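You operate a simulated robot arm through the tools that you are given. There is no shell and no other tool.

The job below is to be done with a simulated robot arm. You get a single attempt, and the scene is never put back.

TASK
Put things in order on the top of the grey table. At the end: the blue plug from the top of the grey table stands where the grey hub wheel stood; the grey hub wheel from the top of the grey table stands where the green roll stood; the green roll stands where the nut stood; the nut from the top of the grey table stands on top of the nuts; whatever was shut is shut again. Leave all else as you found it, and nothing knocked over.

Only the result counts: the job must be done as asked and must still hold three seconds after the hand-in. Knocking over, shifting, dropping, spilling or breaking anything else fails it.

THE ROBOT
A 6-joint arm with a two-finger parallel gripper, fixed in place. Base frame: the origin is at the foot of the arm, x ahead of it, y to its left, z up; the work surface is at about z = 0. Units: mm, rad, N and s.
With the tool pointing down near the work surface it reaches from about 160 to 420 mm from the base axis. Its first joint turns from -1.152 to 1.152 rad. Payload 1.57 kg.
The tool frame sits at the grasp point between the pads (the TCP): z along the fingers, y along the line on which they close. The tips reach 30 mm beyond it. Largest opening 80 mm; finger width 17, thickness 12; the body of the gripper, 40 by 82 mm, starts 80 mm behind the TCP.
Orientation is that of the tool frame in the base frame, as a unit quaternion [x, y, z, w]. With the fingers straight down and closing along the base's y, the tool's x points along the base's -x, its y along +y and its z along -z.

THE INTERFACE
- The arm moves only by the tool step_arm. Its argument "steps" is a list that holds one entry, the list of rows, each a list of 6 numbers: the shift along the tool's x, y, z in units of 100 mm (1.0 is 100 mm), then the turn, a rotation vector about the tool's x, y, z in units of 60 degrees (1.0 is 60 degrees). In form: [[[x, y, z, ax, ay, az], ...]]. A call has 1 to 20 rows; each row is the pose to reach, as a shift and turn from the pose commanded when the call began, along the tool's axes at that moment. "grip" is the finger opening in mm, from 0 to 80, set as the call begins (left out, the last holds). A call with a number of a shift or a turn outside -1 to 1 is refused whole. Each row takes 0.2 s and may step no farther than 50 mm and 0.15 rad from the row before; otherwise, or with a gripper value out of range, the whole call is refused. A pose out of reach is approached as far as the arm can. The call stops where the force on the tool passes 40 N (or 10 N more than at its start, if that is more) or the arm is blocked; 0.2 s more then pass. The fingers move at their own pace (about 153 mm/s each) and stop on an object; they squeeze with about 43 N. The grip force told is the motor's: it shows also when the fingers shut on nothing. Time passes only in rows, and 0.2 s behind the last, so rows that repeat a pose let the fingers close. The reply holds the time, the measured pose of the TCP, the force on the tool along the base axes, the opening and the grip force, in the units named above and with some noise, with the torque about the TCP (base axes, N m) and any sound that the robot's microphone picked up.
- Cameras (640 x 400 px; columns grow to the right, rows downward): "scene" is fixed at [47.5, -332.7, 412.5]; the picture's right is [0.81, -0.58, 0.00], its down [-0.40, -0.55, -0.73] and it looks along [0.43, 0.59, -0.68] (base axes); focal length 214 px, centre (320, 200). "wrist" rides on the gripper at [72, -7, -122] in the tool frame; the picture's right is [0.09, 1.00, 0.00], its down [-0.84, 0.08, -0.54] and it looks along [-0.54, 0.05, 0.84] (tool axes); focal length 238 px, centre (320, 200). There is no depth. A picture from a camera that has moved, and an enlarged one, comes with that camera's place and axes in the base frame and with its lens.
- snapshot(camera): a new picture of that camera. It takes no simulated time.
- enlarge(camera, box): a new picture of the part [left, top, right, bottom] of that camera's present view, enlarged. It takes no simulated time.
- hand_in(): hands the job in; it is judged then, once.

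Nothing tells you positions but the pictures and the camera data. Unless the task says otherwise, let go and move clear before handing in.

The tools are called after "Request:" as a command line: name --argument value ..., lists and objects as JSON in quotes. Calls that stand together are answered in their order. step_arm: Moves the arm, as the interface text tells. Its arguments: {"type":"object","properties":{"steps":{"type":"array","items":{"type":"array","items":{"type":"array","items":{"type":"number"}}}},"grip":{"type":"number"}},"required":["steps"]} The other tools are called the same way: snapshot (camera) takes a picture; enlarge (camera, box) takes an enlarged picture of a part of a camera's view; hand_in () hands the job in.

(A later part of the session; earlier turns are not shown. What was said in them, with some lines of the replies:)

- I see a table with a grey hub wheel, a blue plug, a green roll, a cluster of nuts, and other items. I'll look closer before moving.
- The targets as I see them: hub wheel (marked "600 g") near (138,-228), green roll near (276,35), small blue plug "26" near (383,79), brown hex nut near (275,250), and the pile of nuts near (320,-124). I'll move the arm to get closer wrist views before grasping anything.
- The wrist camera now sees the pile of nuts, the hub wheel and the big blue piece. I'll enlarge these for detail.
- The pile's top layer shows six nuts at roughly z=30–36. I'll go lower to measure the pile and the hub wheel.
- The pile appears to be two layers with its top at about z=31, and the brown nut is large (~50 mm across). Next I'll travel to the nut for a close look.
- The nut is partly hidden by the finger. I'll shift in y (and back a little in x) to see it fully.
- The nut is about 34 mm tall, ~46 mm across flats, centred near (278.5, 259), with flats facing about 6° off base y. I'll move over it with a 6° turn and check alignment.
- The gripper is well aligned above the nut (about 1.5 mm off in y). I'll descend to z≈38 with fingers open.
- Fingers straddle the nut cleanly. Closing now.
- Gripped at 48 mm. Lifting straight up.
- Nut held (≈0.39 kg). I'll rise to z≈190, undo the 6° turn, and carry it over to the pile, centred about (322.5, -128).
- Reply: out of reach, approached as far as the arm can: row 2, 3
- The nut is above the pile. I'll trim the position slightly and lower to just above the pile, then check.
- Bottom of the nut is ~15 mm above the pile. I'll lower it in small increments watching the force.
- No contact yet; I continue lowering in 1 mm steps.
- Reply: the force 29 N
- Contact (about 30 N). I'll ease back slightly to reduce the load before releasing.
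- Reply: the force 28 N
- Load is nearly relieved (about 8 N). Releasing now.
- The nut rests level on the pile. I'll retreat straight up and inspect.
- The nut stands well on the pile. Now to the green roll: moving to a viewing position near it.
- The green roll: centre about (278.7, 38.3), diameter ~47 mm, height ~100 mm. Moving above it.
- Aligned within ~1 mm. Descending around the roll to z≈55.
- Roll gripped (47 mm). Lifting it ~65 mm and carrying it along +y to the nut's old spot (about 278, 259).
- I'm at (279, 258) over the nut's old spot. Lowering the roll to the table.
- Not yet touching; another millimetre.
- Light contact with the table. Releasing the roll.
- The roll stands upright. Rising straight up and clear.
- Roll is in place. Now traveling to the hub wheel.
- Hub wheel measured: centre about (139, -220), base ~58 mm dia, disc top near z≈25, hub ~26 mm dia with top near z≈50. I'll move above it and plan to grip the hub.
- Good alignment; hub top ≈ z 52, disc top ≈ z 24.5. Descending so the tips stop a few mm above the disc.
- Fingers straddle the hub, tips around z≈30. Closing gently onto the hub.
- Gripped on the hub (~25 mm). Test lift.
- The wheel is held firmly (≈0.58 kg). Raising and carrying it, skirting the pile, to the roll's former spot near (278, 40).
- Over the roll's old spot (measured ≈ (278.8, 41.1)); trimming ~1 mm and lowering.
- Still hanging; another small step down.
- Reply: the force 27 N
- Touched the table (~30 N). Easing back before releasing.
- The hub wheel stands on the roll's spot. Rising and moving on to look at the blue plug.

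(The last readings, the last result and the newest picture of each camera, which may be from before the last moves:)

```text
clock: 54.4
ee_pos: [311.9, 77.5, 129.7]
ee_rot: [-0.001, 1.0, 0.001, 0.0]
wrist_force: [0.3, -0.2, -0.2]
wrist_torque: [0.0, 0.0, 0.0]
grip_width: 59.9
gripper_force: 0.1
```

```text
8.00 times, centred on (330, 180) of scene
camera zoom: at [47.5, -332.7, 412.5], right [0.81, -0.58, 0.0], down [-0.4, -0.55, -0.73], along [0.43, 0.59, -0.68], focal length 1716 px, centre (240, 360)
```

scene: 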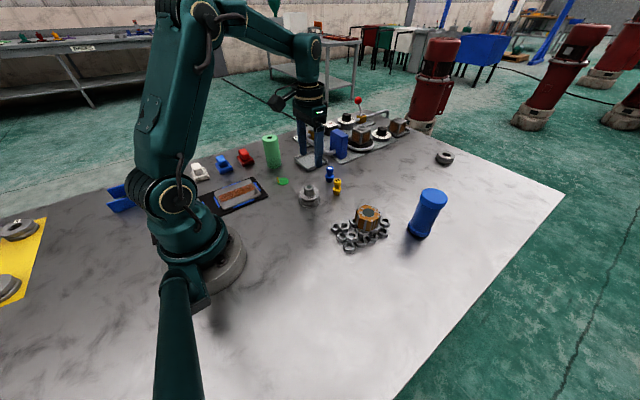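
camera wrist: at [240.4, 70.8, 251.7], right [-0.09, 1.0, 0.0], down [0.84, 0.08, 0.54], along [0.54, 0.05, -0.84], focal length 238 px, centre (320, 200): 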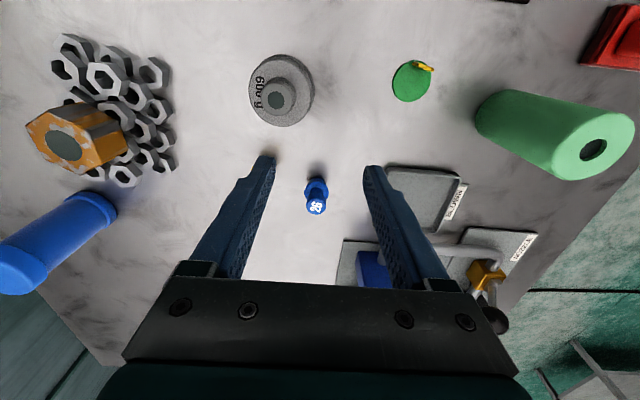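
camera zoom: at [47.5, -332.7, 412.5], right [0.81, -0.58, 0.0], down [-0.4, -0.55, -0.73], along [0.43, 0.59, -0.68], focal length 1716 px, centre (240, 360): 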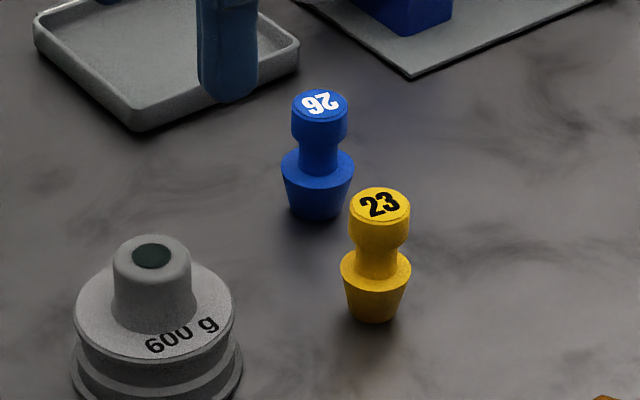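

Blue plug: head centre about (379.5, 79.5), head Ø~20 mm from z≈36 to 48, cone rim Ø~28 at z≈19; the yellow plug is 60 mm away at (363, 21). I'll position over the plug with a narrower opening.

Request:
step_arm --steps '[[[-0.3, 0.01, 0, 0, 0, 0], [-0.6, 0.016, 0, 0, 0, 0], [-0.672, 0.016, 0.1, 0, 0, 0], [-0.672, 0.016, 0.2, 0, 0, 0], [-0.672, 0.016, 0.2, 0, 0, 0]]]' --grip 44

Request:
snapshot --camera "wrist"

Request:
enlarge --camera "wrist" --box '[270, 110, 370, 190]'

Request:
enlarge --camera "scene" --box '[290, 110, 380, 210]'

```text
clock: 55.6
ee_pos: [380.9, 80.1, 111.3]
ee_rot: [-0.001, 1.0, 0.0, 0.0]
wrist_force: [-0.3, -0.2, 0.2]
wrist_torque: [0.0, -0.02, 0.0]
grip_width: 43.8
gripper_force: 0.0
```

```text
taken
camera wrist: at [308.7, 73.4, 232.1], right [-0.09, 1.0, 0.0], down [0.84, 0.08, 0.54], along [0.54, 0.05, -0.84], focal length 238 px, centre (320, 200)
```

wrist: 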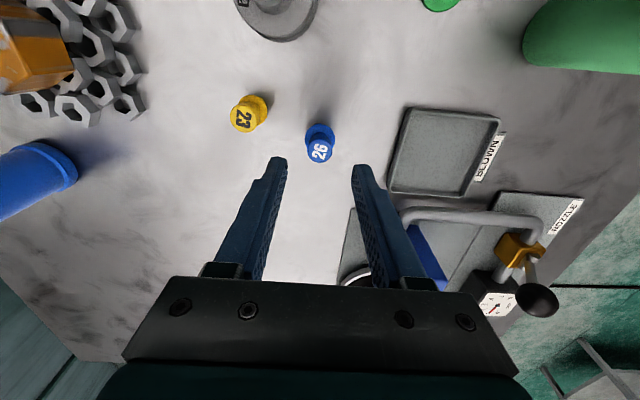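

```text
5.00 times, centred on (320, 150) of wrist
camera zoom: at [308.7, 73.4, 232.1], right [-0.09, 1.0, 0.0], down [0.84, 0.08, 0.54], along [0.54, 0.05, -0.84], focal length 1192 px, centre (320, 450)
```

zoom: 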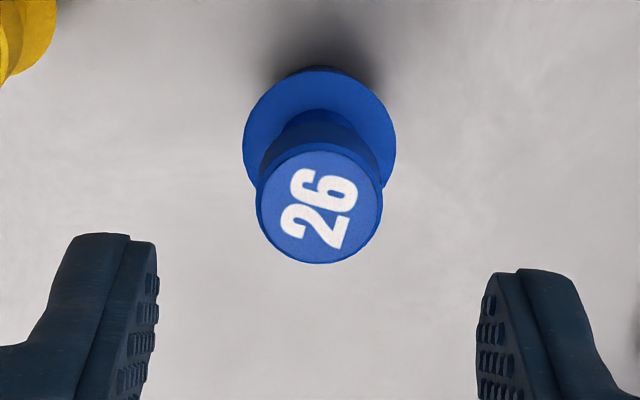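

```text
4.00 times, centred on (335, 160) of scene
camera zoom: at [47.5, -332.7, 412.5], right [0.81, -0.58, 0.0], down [-0.4, -0.55, -0.73], along [0.43, 0.59, -0.68], focal length 858 px, centre (260, 360)
```

zoom: 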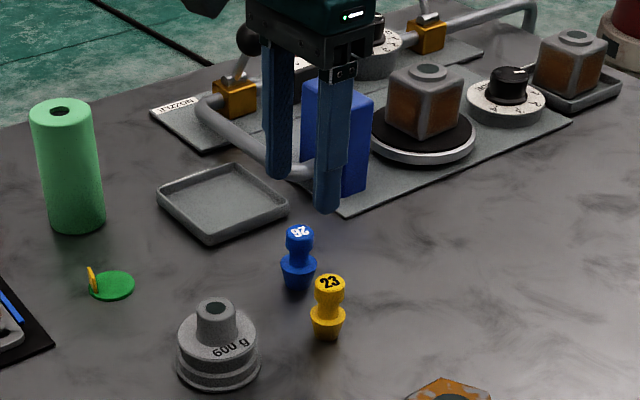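

Aligned within 1 mm. Descending so the tips sit at z≈26 (below the head, above the cone rim).

Request:
step_arm --steps '[[[0.005, -0.007, 0.2, 0, 0, 0], [0.005, -0.007, 0.4, 0, 0, 0], [0.005, -0.007, 0.5, 0, 0, 0], [0.005, -0.007, 0.54, 0, 0, 0], [0.005, -0.007, 0.54, 0, 0, 0]]]' --grip 44

Request:
snapshot --camera "wrist"

Request:
enlarge --camera "wrist" --box '[270, 130, 370, 210]'

Request:
enlarge --camera "scene" --box '[290, 130, 370, 210]'

```text
clock: 56.8
ee_pos: [378.6, 79.3, 58.2]
ee_rot: [-0.001, 1.0, 0.001, 0.0]
wrist_force: [-0.5, -0.2, 0.4]
wrist_torque: [0.01, 0.01, 0.0]
grip_width: 44.2
gripper_force: 0.0
```

```text
taken
camera wrist: at [308.2, 72.0, 178.0], right [-0.09, 1.0, 0.0], down [0.84, 0.08, 0.54], along [0.54, 0.05, -0.84], focal length 238 px, centre (320, 200)
```

wrist: 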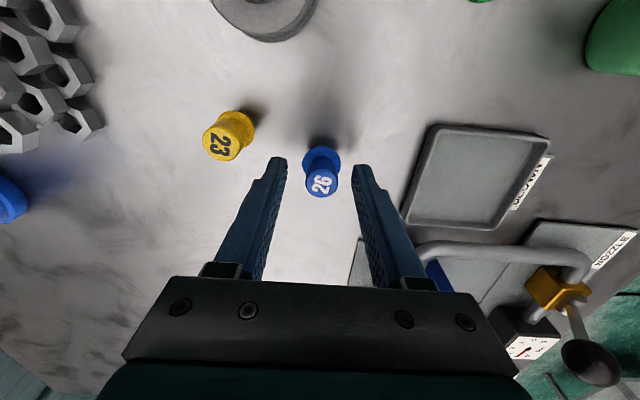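

```text
5.00 times, centred on (320, 170) of wrist
camera zoom: at [308.2, 72.0, 178.0], right [-0.09, 1.0, 0.0], down [0.84, 0.08, 0.54], along [0.54, 0.05, -0.84], focal length 1192 px, centre (320, 350)
```

zoom: 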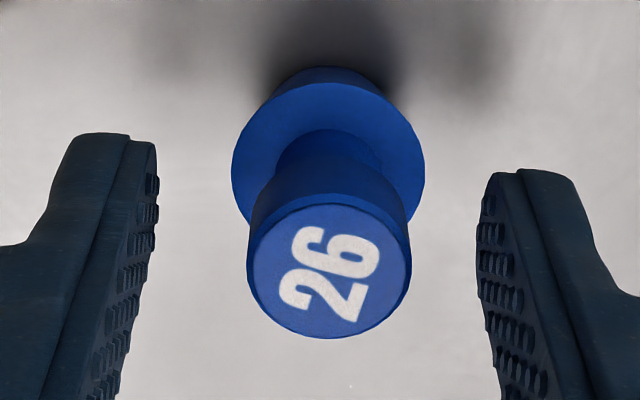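

```text
5.00 times, centred on (330, 170) of scene
camera zoom: at [47.5, -332.7, 412.5], right [0.81, -0.58, 0.0], down [-0.4, -0.55, -0.73], along [0.43, 0.59, -0.68], focal length 1072 px, centre (270, 350)
```

zoom: 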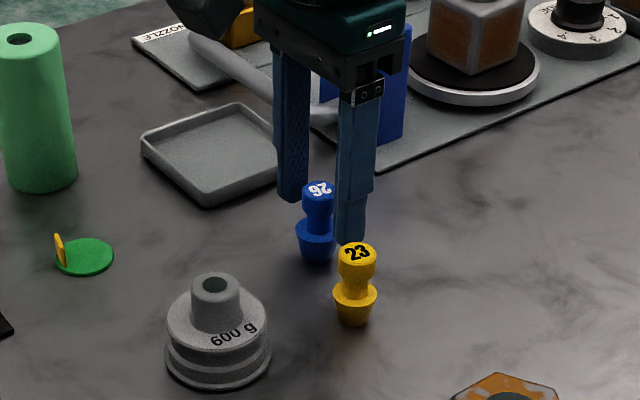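

Fingers straddle the head of the plug. Closing.

Request:
step_arm --steps '[[[0.01, 0, 0, 0, 0, 0], [0.01, 0, 0, 0, 0, 0], [0.01, 0, 0, 0, 0, 0], [0.01, 0, 0, 0, 0, 0]]]' --grip 8

Request:
snapshot --camera "wrist"

Request:
enlarge --camera "scene" --box '[290, 130, 370, 210]'

```text
clock: 57.8
ee_pos: [380.0, 79.6, 57.2]
ee_rot: [-0.001, 1.0, 0.0, 0.0]
wrist_force: [2.2, 1.0, 2.1]
wrist_torque: [0.03, -0.12, 0.05]
grip_width: 18.9
gripper_force: 32.9
```

```text
taken
camera wrist: at [307.2, 72.6, 177.9], right [-0.09, 1.0, 0.0], down [0.84, 0.08, 0.54], along [0.54, 0.05, -0.84], focal length 238 px, centre (320, 200)
```

wrist: 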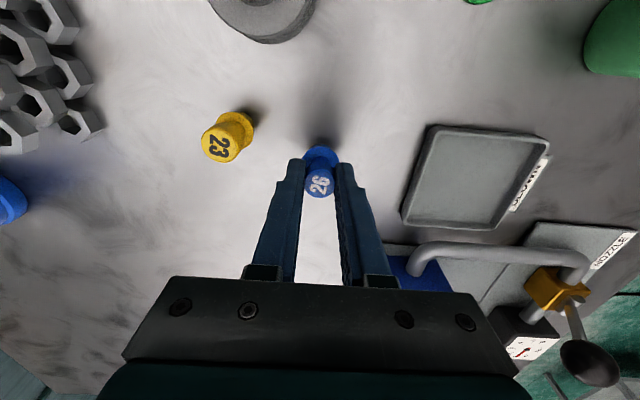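

```text
5.00 times, centred on (330, 170) of scene
camera zoom: at [47.5, -332.7, 412.5], right [0.81, -0.58, 0.0], down [-0.4, -0.55, -0.73], along [0.43, 0.59, -0.68], focal length 1072 px, centre (270, 350)
```

zoom: 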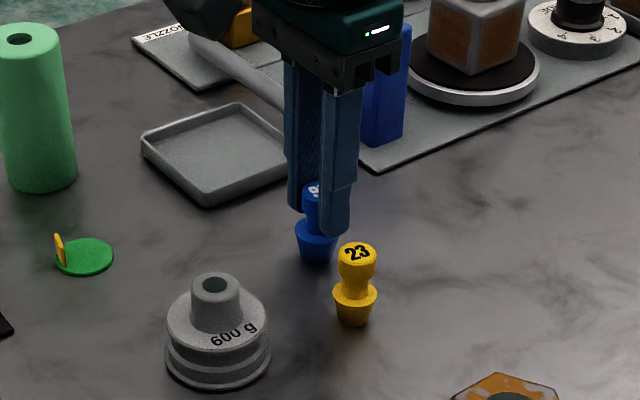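

Gripped (18.9 mm). Lifting straight up.

Request:
step_arm --steps '[[[0, 0, -0.03, 0, 0, 0], [0, 0, -0.1, 0, 0, 0], [0, 0, -0.25, 0, 0, 0], [0, 0, -0.45, 0, 0, 0], [0, 0, -0.6, 0, 0, 0], [0, 0, -0.6, 0, 0, 0]]]'

Request:
snapshot --camera "wrist"

Request:
enlarge --camera "scene" --box '[290, 100, 380, 210]'

```text
clock: 59.2
ee_pos: [376.7, 81.0, 117.9]
ee_rot: [-0.001, 1.0, 0.001, 0.0]
wrist_force: [1.1, -0.2, 0.6]
wrist_torque: [0.0, 0.03, 0.02]
grip_width: 19.0
gripper_force: 32.8
```

```text
taken
camera wrist: at [306.3, 73.8, 237.9], right [-0.09, 1.0, 0.0], down [0.84, 0.08, 0.54], along [0.54, 0.05, -0.84], focal length 238 px, centre (320, 200)
```

wrist: 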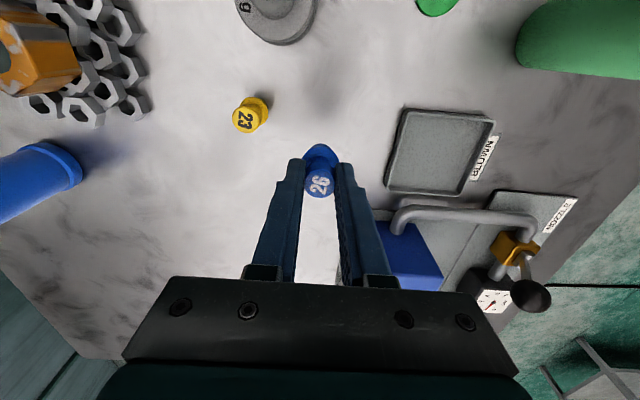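

```text
3.64 times, centred on (335, 155) of scene
camera zoom: at [47.5, -332.7, 412.5], right [0.81, -0.58, 0.0], down [-0.4, -0.55, -0.73], along [0.43, 0.59, -0.68], focal length 780 px, centre (266, 364)
```

zoom: 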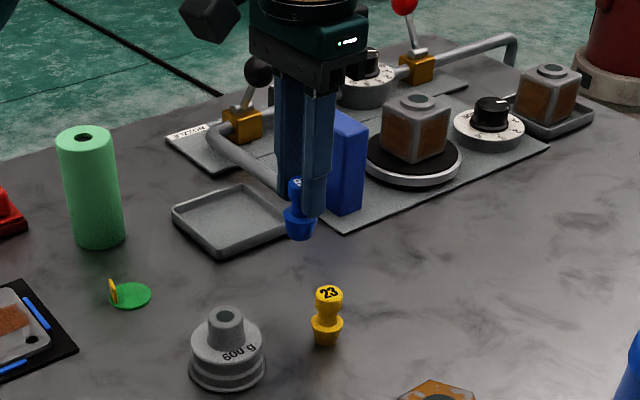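

Plug lifted cleanly. Carrying it at safe height to the wheel's old spot near (139, -218.5).

Request:
step_arm --steps '[[[0.2, 0, -0.1, 0, 0, 0], [0.4, 0, -0.25, 0, 0, 0], [0.6, 0, -0.35, 0, 0, 0], [0.6, 0, -0.35, 0, 0, 0]]]'

Request:
step_arm --steps '[[[0.25, -0.3, 0, 0, 0, 0], [0.5, -0.6, 0, 0, 0, 0], [0.7, -0.85, 0, 0, 0, 0], [0.8, -1, 0, 0, 0, 0]]]'

Request:
step_arm --steps '[[[0.15, -0.35, 0, 0, 0, 0], [0.3, -0.7, 0, 0, 0, 0], [0.4, -1, 0, 0, 0, 0]]]'

Request:
step_arm --steps '[[[0.2, -0.35, 0, 0, 0, 0], [0.4, -0.7, 0, 0, 0, 0], [0.588, -0.985, 0, 0, 0, 0], [0.588, -0.985, 0, 0, 0, 0]]]'

Request:
snapshot --camera "wrist"

Request:
snapshot --camera "scene"

```text
clock: 60.2
ee_pos: [317.9, 80.4, 154.0]
ee_rot: [-0.001, 1.0, 0.0, 0.0]
wrist_force: [-0.1, -0.3, -0.7]
wrist_torque: [-0.02, 0.0, -0.02]
grip_width: 18.7
gripper_force: 33.1
```

```text
clock: 61.2
ee_pos: [237.5, -22.4, 153.4]
ee_rot: [-0.001, 1.0, -0.001, 0.0]
wrist_force: [-0.7, 0.4, 0.0]
wrist_torque: [0.01, 0.01, 0.01]
grip_width: 18.7
gripper_force: 33.6
```

```text
clock: 62.0
ee_pos: [198.2, -122.3, 151.7]
ee_rot: [-0.001, 1.0, 0.0, -0.001]
wrist_force: [0.1, 0.6, 0.3]
wrist_torque: [-0.02, 0.02, 0.03]
grip_width: 18.7
gripper_force: 32.6
```

```text
clock: 63.0
ee_pos: [139.4, -220.3, 153.5]
ee_rot: [-0.001, 1.0, 0.0, 0.0]
wrist_force: [0.2, 0.4, -0.2]
wrist_torque: [-0.01, 0.0, 0.01]
grip_width: 19.0
gripper_force: 33.6
```

```text
taken
camera wrist: at [67.6, -226.6, 274.0], right [-0.09, 1.0, 0.0], down [0.84, 0.08, 0.54], along [0.54, 0.05, -0.84], focal length 238 px, centre (320, 200)
```

wrist: 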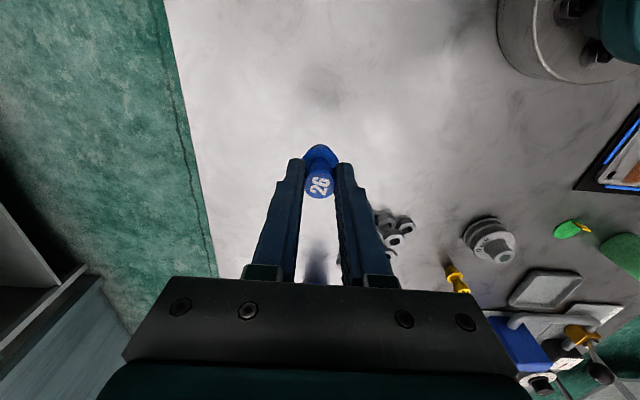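

```text
taken
```

scene: 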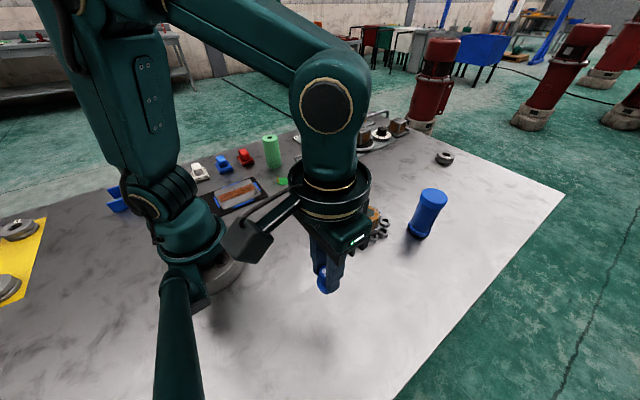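

Above the wheel's old spot. Trimming 1.4 mm in y and lowering.

Request:
step_arm --steps '[[[0, 0.007, 0.3, 0, 0, 0], [0, 0.014, 0.6, 0, 0, 0], [0, 0.014, 0.8, 0, 0, 0], [0, 0.014, 0.9, 0, 0, 0], [0, 0.014, 0.93, 0, 0, 0], [0, 0.014, 0.93, 0, 0, 0]]]'

Request:
snapshot --camera "wrist"

Request:
enlarge --camera "scene" --box '[270, 240, 380, 340]'

```text
clock: 64.4
ee_pos: [139.2, -217.8, 60.0]
ee_rot: [-0.001, 1.0, 0.0, 0.0]
wrist_force: [0.4, -0.5, 0.3]
wrist_torque: [-0.02, -0.01, -0.02]
grip_width: 18.6
gripper_force: 32.7
```

```text
taken
camera wrist: at [68.3, -224.8, 180.3], right [-0.09, 1.0, 0.0], down [0.84, 0.08, 0.54], along [0.54, 0.05, -0.84], focal length 238 px, centre (320, 200)
```

wrist: 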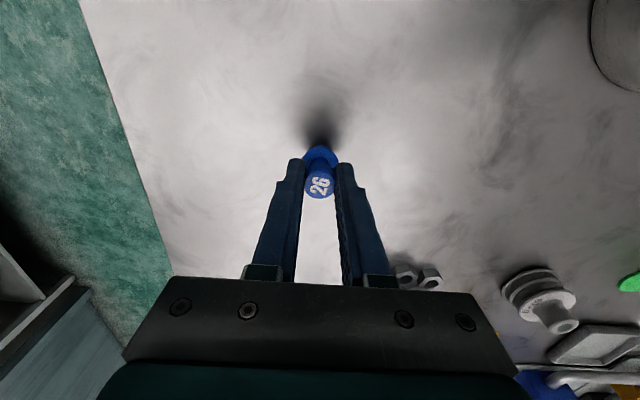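

```text
4.00 times, centred on (325, 290) of scene
camera zoom: at [47.5, -332.7, 412.5], right [0.81, -0.58, 0.0], down [-0.4, -0.55, -0.73], along [0.43, 0.59, -0.68], focal length 858 px, centre (300, -160)
```

zoom: 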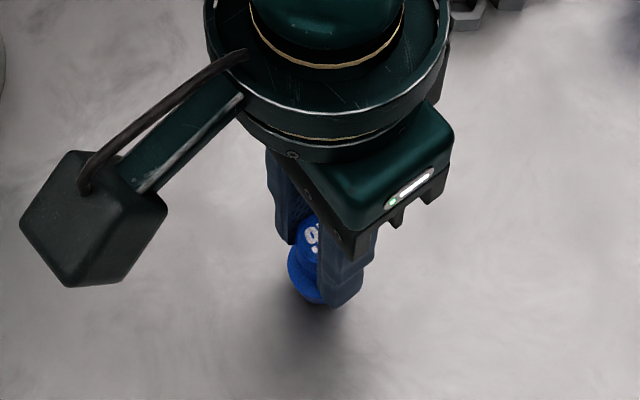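

Request:
step_arm --steps '[[[0, 0, 0.01, 0, 0, 0], [0, 0, 0.018, 0, 0, 0], [0, 0, 0.018, 0, 0, 0]]]'

Request:
step_arm --steps '[[[0, 0, 0.003, 0, 0, 0], [0, 0, 0.006, 0, 0, 0], [0, 0, 0.006, 0, 0, 0]]]'

```text
clock: 65.2
ee_pos: [139.8, -217.7, 57.1]
ee_rot: [-0.001, 1.0, 0.0, 0.0]
wrist_force: [0.7, 0.3, 0.8]
wrist_torque: [0.03, -0.01, -0.03]
grip_width: 18.9
gripper_force: 33.0
```

```text
clock: 66.0
ee_pos: [140.6, -218.8, 57.5]
ee_rot: [-0.001, 1.0, 0.0, 0.0]
wrist_force: [0.7, 0.6, 2.4]
wrist_torque: [0.03, -0.02, 0.02]
grip_width: 18.9
gripper_force: 33.7
```

Request:
step_arm --steps '[[[0, 0, 0.003, 0, 0, 0], [0, 0, 0.003, 0, 0, 0]]]'

```text
clock: 66.6
ee_pos: [140.0, -218.7, 55.4]
ee_rot: [0.0, 1.0, -0.001, 0.0]
wrist_force: [-1.4, 0.4, 2.4]
wrist_torque: [0.06, 0.11, -0.03]
grip_width: 19.0
gripper_force: 33.2
```

Light contact is established. Releasing the plug.

Request:
step_arm --steps '[[[0, 0, 0, 0, 0, 0], [0, 0, 0, 0, 0, 0], [0, 0, 0, 0, 0, 0]]]' --grip 44

Request:
snapshot --camera "wrist"

Request:
enlarge --camera "wrist" --box '[270, 120, 370, 210]'

Request:
enlarge --camera "scene" --box '[270, 240, 380, 340]'

```text
clock: 67.4
ee_pos: [139.6, -219.2, 56.2]
ee_rot: [-0.001, 1.0, 0.0, 0.0]
wrist_force: [1.0, -0.2, 0.2]
wrist_torque: [-0.05, 0.02, -0.02]
grip_width: 44.1
gripper_force: 0.1
```

```text
taken
camera wrist: at [68.5, -225.0, 177.7], right [-0.09, 1.0, 0.0], down [0.84, 0.08, 0.54], along [0.54, 0.05, -0.84], focal length 238 px, centre (320, 200)
```

wrist: 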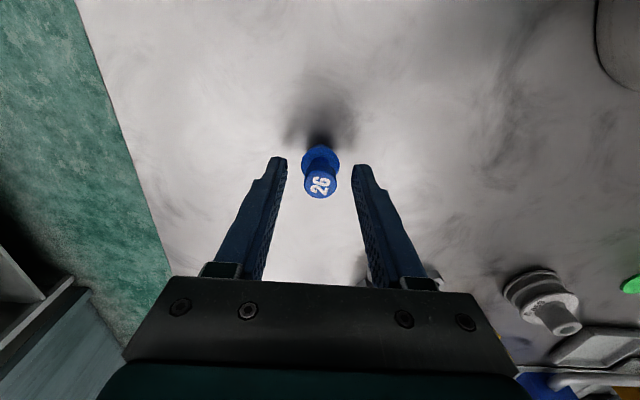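

```text
4.44 times, centred on (320, 165) of wrist
camera zoom: at [68.5, -225.0, 177.7], right [-0.09, 1.0, 0.0], down [0.84, 0.08, 0.54], along [0.54, 0.05, -0.84], focal length 1059 px, centre (320, 356)
```

zoom: 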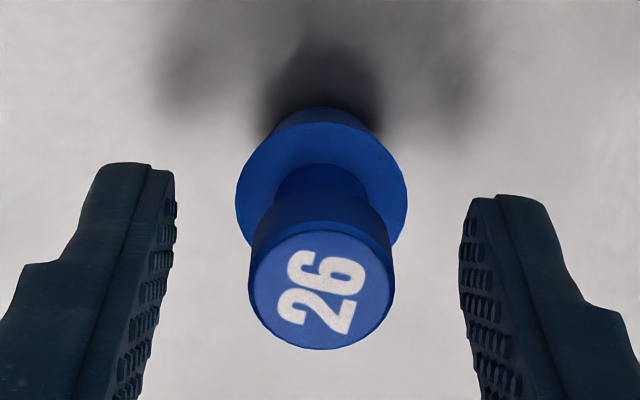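

```text
4.00 times, centred on (325, 290) of scene
camera zoom: at [47.5, -332.7, 412.5], right [0.81, -0.58, 0.0], down [-0.4, -0.55, -0.73], along [0.43, 0.59, -0.68], focal length 858 px, centre (300, -160)
```

zoom: 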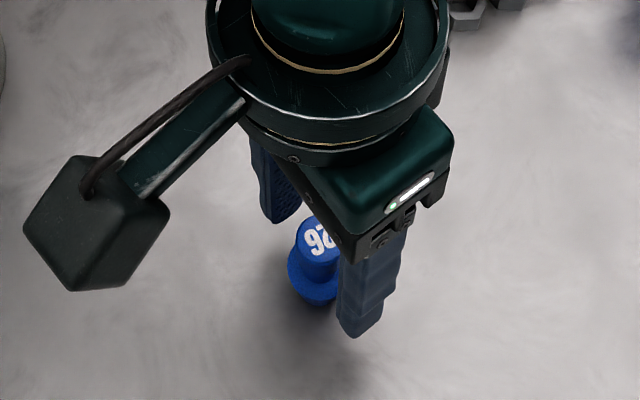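

The plug stands upright. Rising straight up and moving clear, then checking the whole scene.

Request:
step_arm --steps '[[[0, 0, -0.1, 0, 0, 0], [0, 0, -0.4, 0, 0, 0], [0, 0, -0.8, 0, 0, 0], [0, 0, -1, 0, 0, 0], [0, 0, -1, 0, 0, 0]]]' --grip 50

Request:
step_arm --steps '[[[-0.2, 0.3, -0.2, 0, 0, 0], [-0.4, 0.6, -0.3, 0, 0, 0], [-0.5, 0.9, -0.35, 0, 0, 0], [-0.5, 1, -0.35, 0, 0, 0]]]'

Request:
step_arm --steps '[[[0, 0.4, 0, 0, 0, 0], [0, 0.8, 0, 0, 0, 0], [0, 1, 0, 0, 0, 0]]]' --grip 80

Request:
snapshot --camera "scene"

Request:
snapshot --camera "wrist"

Request:
enlarge --camera "scene" --box '[180, 100, 420, 250]'

Request:
enlarge --camera "scene" --box '[270, 260, 390, 340]'

Request:
enlarge --camera "scene" --box '[310, 180, 450, 270]'

```text
clock: 68.6
ee_pos: [139.2, -218.1, 156.2]
ee_rot: [-0.001, 1.0, -0.001, 0.0]
wrist_force: [0.4, 0.5, 0.7]
wrist_torque: [-0.02, 0.01, -0.03]
grip_width: 49.8
gripper_force: 0.2
```

```text
clock: 69.6
ee_pos: [189.4, -118.3, 191.3]
ee_rot: [0.0, 1.0, 0.001, 0.0]
wrist_force: [-0.2, -0.5, -0.3]
wrist_torque: [0.01, -0.01, -0.04]
grip_width: 50.0
gripper_force: 0.1
```

```text
clock: 70.4
ee_pos: [187.8, -16.4, 191.9]
ee_rot: [0.0, 1.0, 0.0, 0.0]
wrist_force: [0.5, 0.0, -0.3]
wrist_torque: [0.03, -0.02, -0.04]
grip_width: 80.4
gripper_force: 0.0
```

```text
taken
```

scene: 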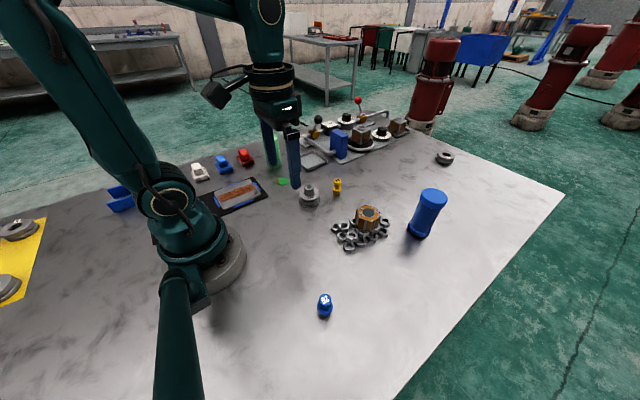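

```text
taken
camera wrist: at [116.8, -23.5, 312.7], right [-0.09, 1.0, 0.0], down [0.84, 0.08, 0.54], along [0.54, 0.05, -0.84], focal length 238 px, centre (320, 200)
```

wrist: 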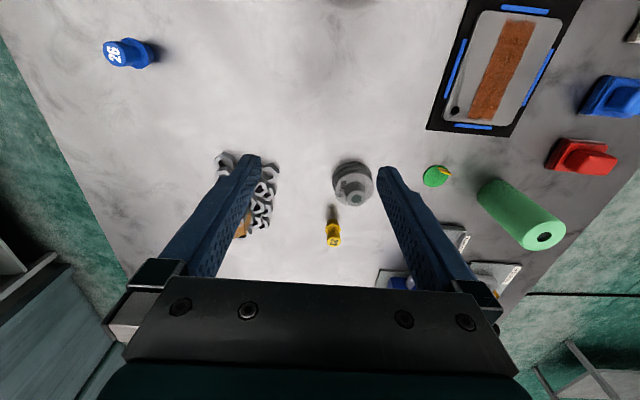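

```text
2.67 times, centred on (300, 175) of scene
camera zoom: at [47.5, -332.7, 412.5], right [0.81, -0.58, 0.0], down [-0.4, -0.55, -0.73], along [0.43, 0.59, -0.68], focal length 572 px, centre (373, 267)
```

zoom: 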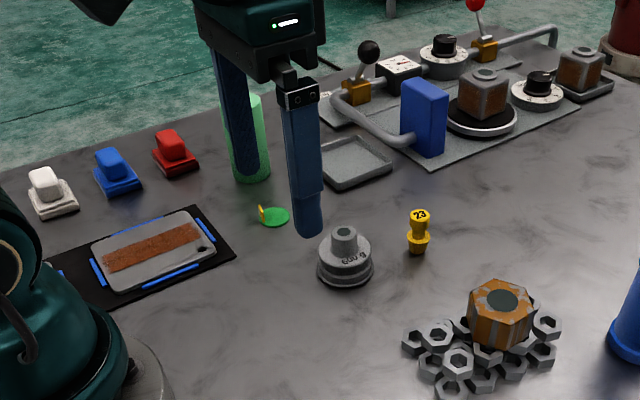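

```text
5.00 times, centred on (330, 300) of scene
camera zoom: at [47.5, -332.7, 412.5], right [0.81, -0.58, 0.0], down [-0.4, -0.55, -0.73], along [0.43, 0.59, -0.68], focal length 1072 px, centre (270, -300)
```

zoom: 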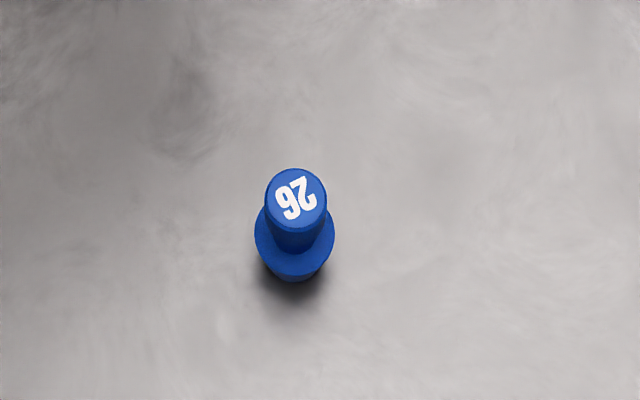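

```text
4.44 times, centred on (380, 225) of scene
camera zoom: at [47.5, -332.7, 412.5], right [0.81, -0.58, 0.0], down [-0.4, -0.55, -0.73], along [0.43, 0.59, -0.68], focal length 953 px, centre (53, 89)
```

zoom: 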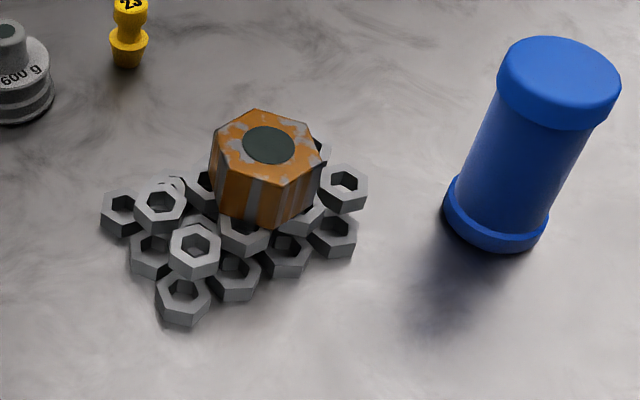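

Final check: the nut is level on the pile and the roll is upright where the nut was. The hub wheel is on the roll's old spot and the blue plug on the wheel's. Everything else looks unmoved, nothing was opened, and the arm is clear with its gripper empty, so I'm handing in.

Request:
hand_in

```text
The job is handed in.
```

The job is handed in, and all four moves were done. I don't have the judging result.

- **Nut:** it sits level on top of the pile of nuts, and the nuts I could see in the final picture had not moved.
- **Green roll:** it stands upright where the nut stood.
- **Grey hub wheel:** the one marked "600 g" stands where the roll stood.
- **Blue plug:** the small one marked "26" stands upright where the hub wheel stood.

The pictures put the roll, wheel and plug within about 2 to 3 mm of their target spots. I left those small offsets rather than risk handling the pieces again.

I saw nothing else moved or knocked over, and I opened nothing, so nothing needed shutting. The arm was clear with its gripper open and empty when I handed in.
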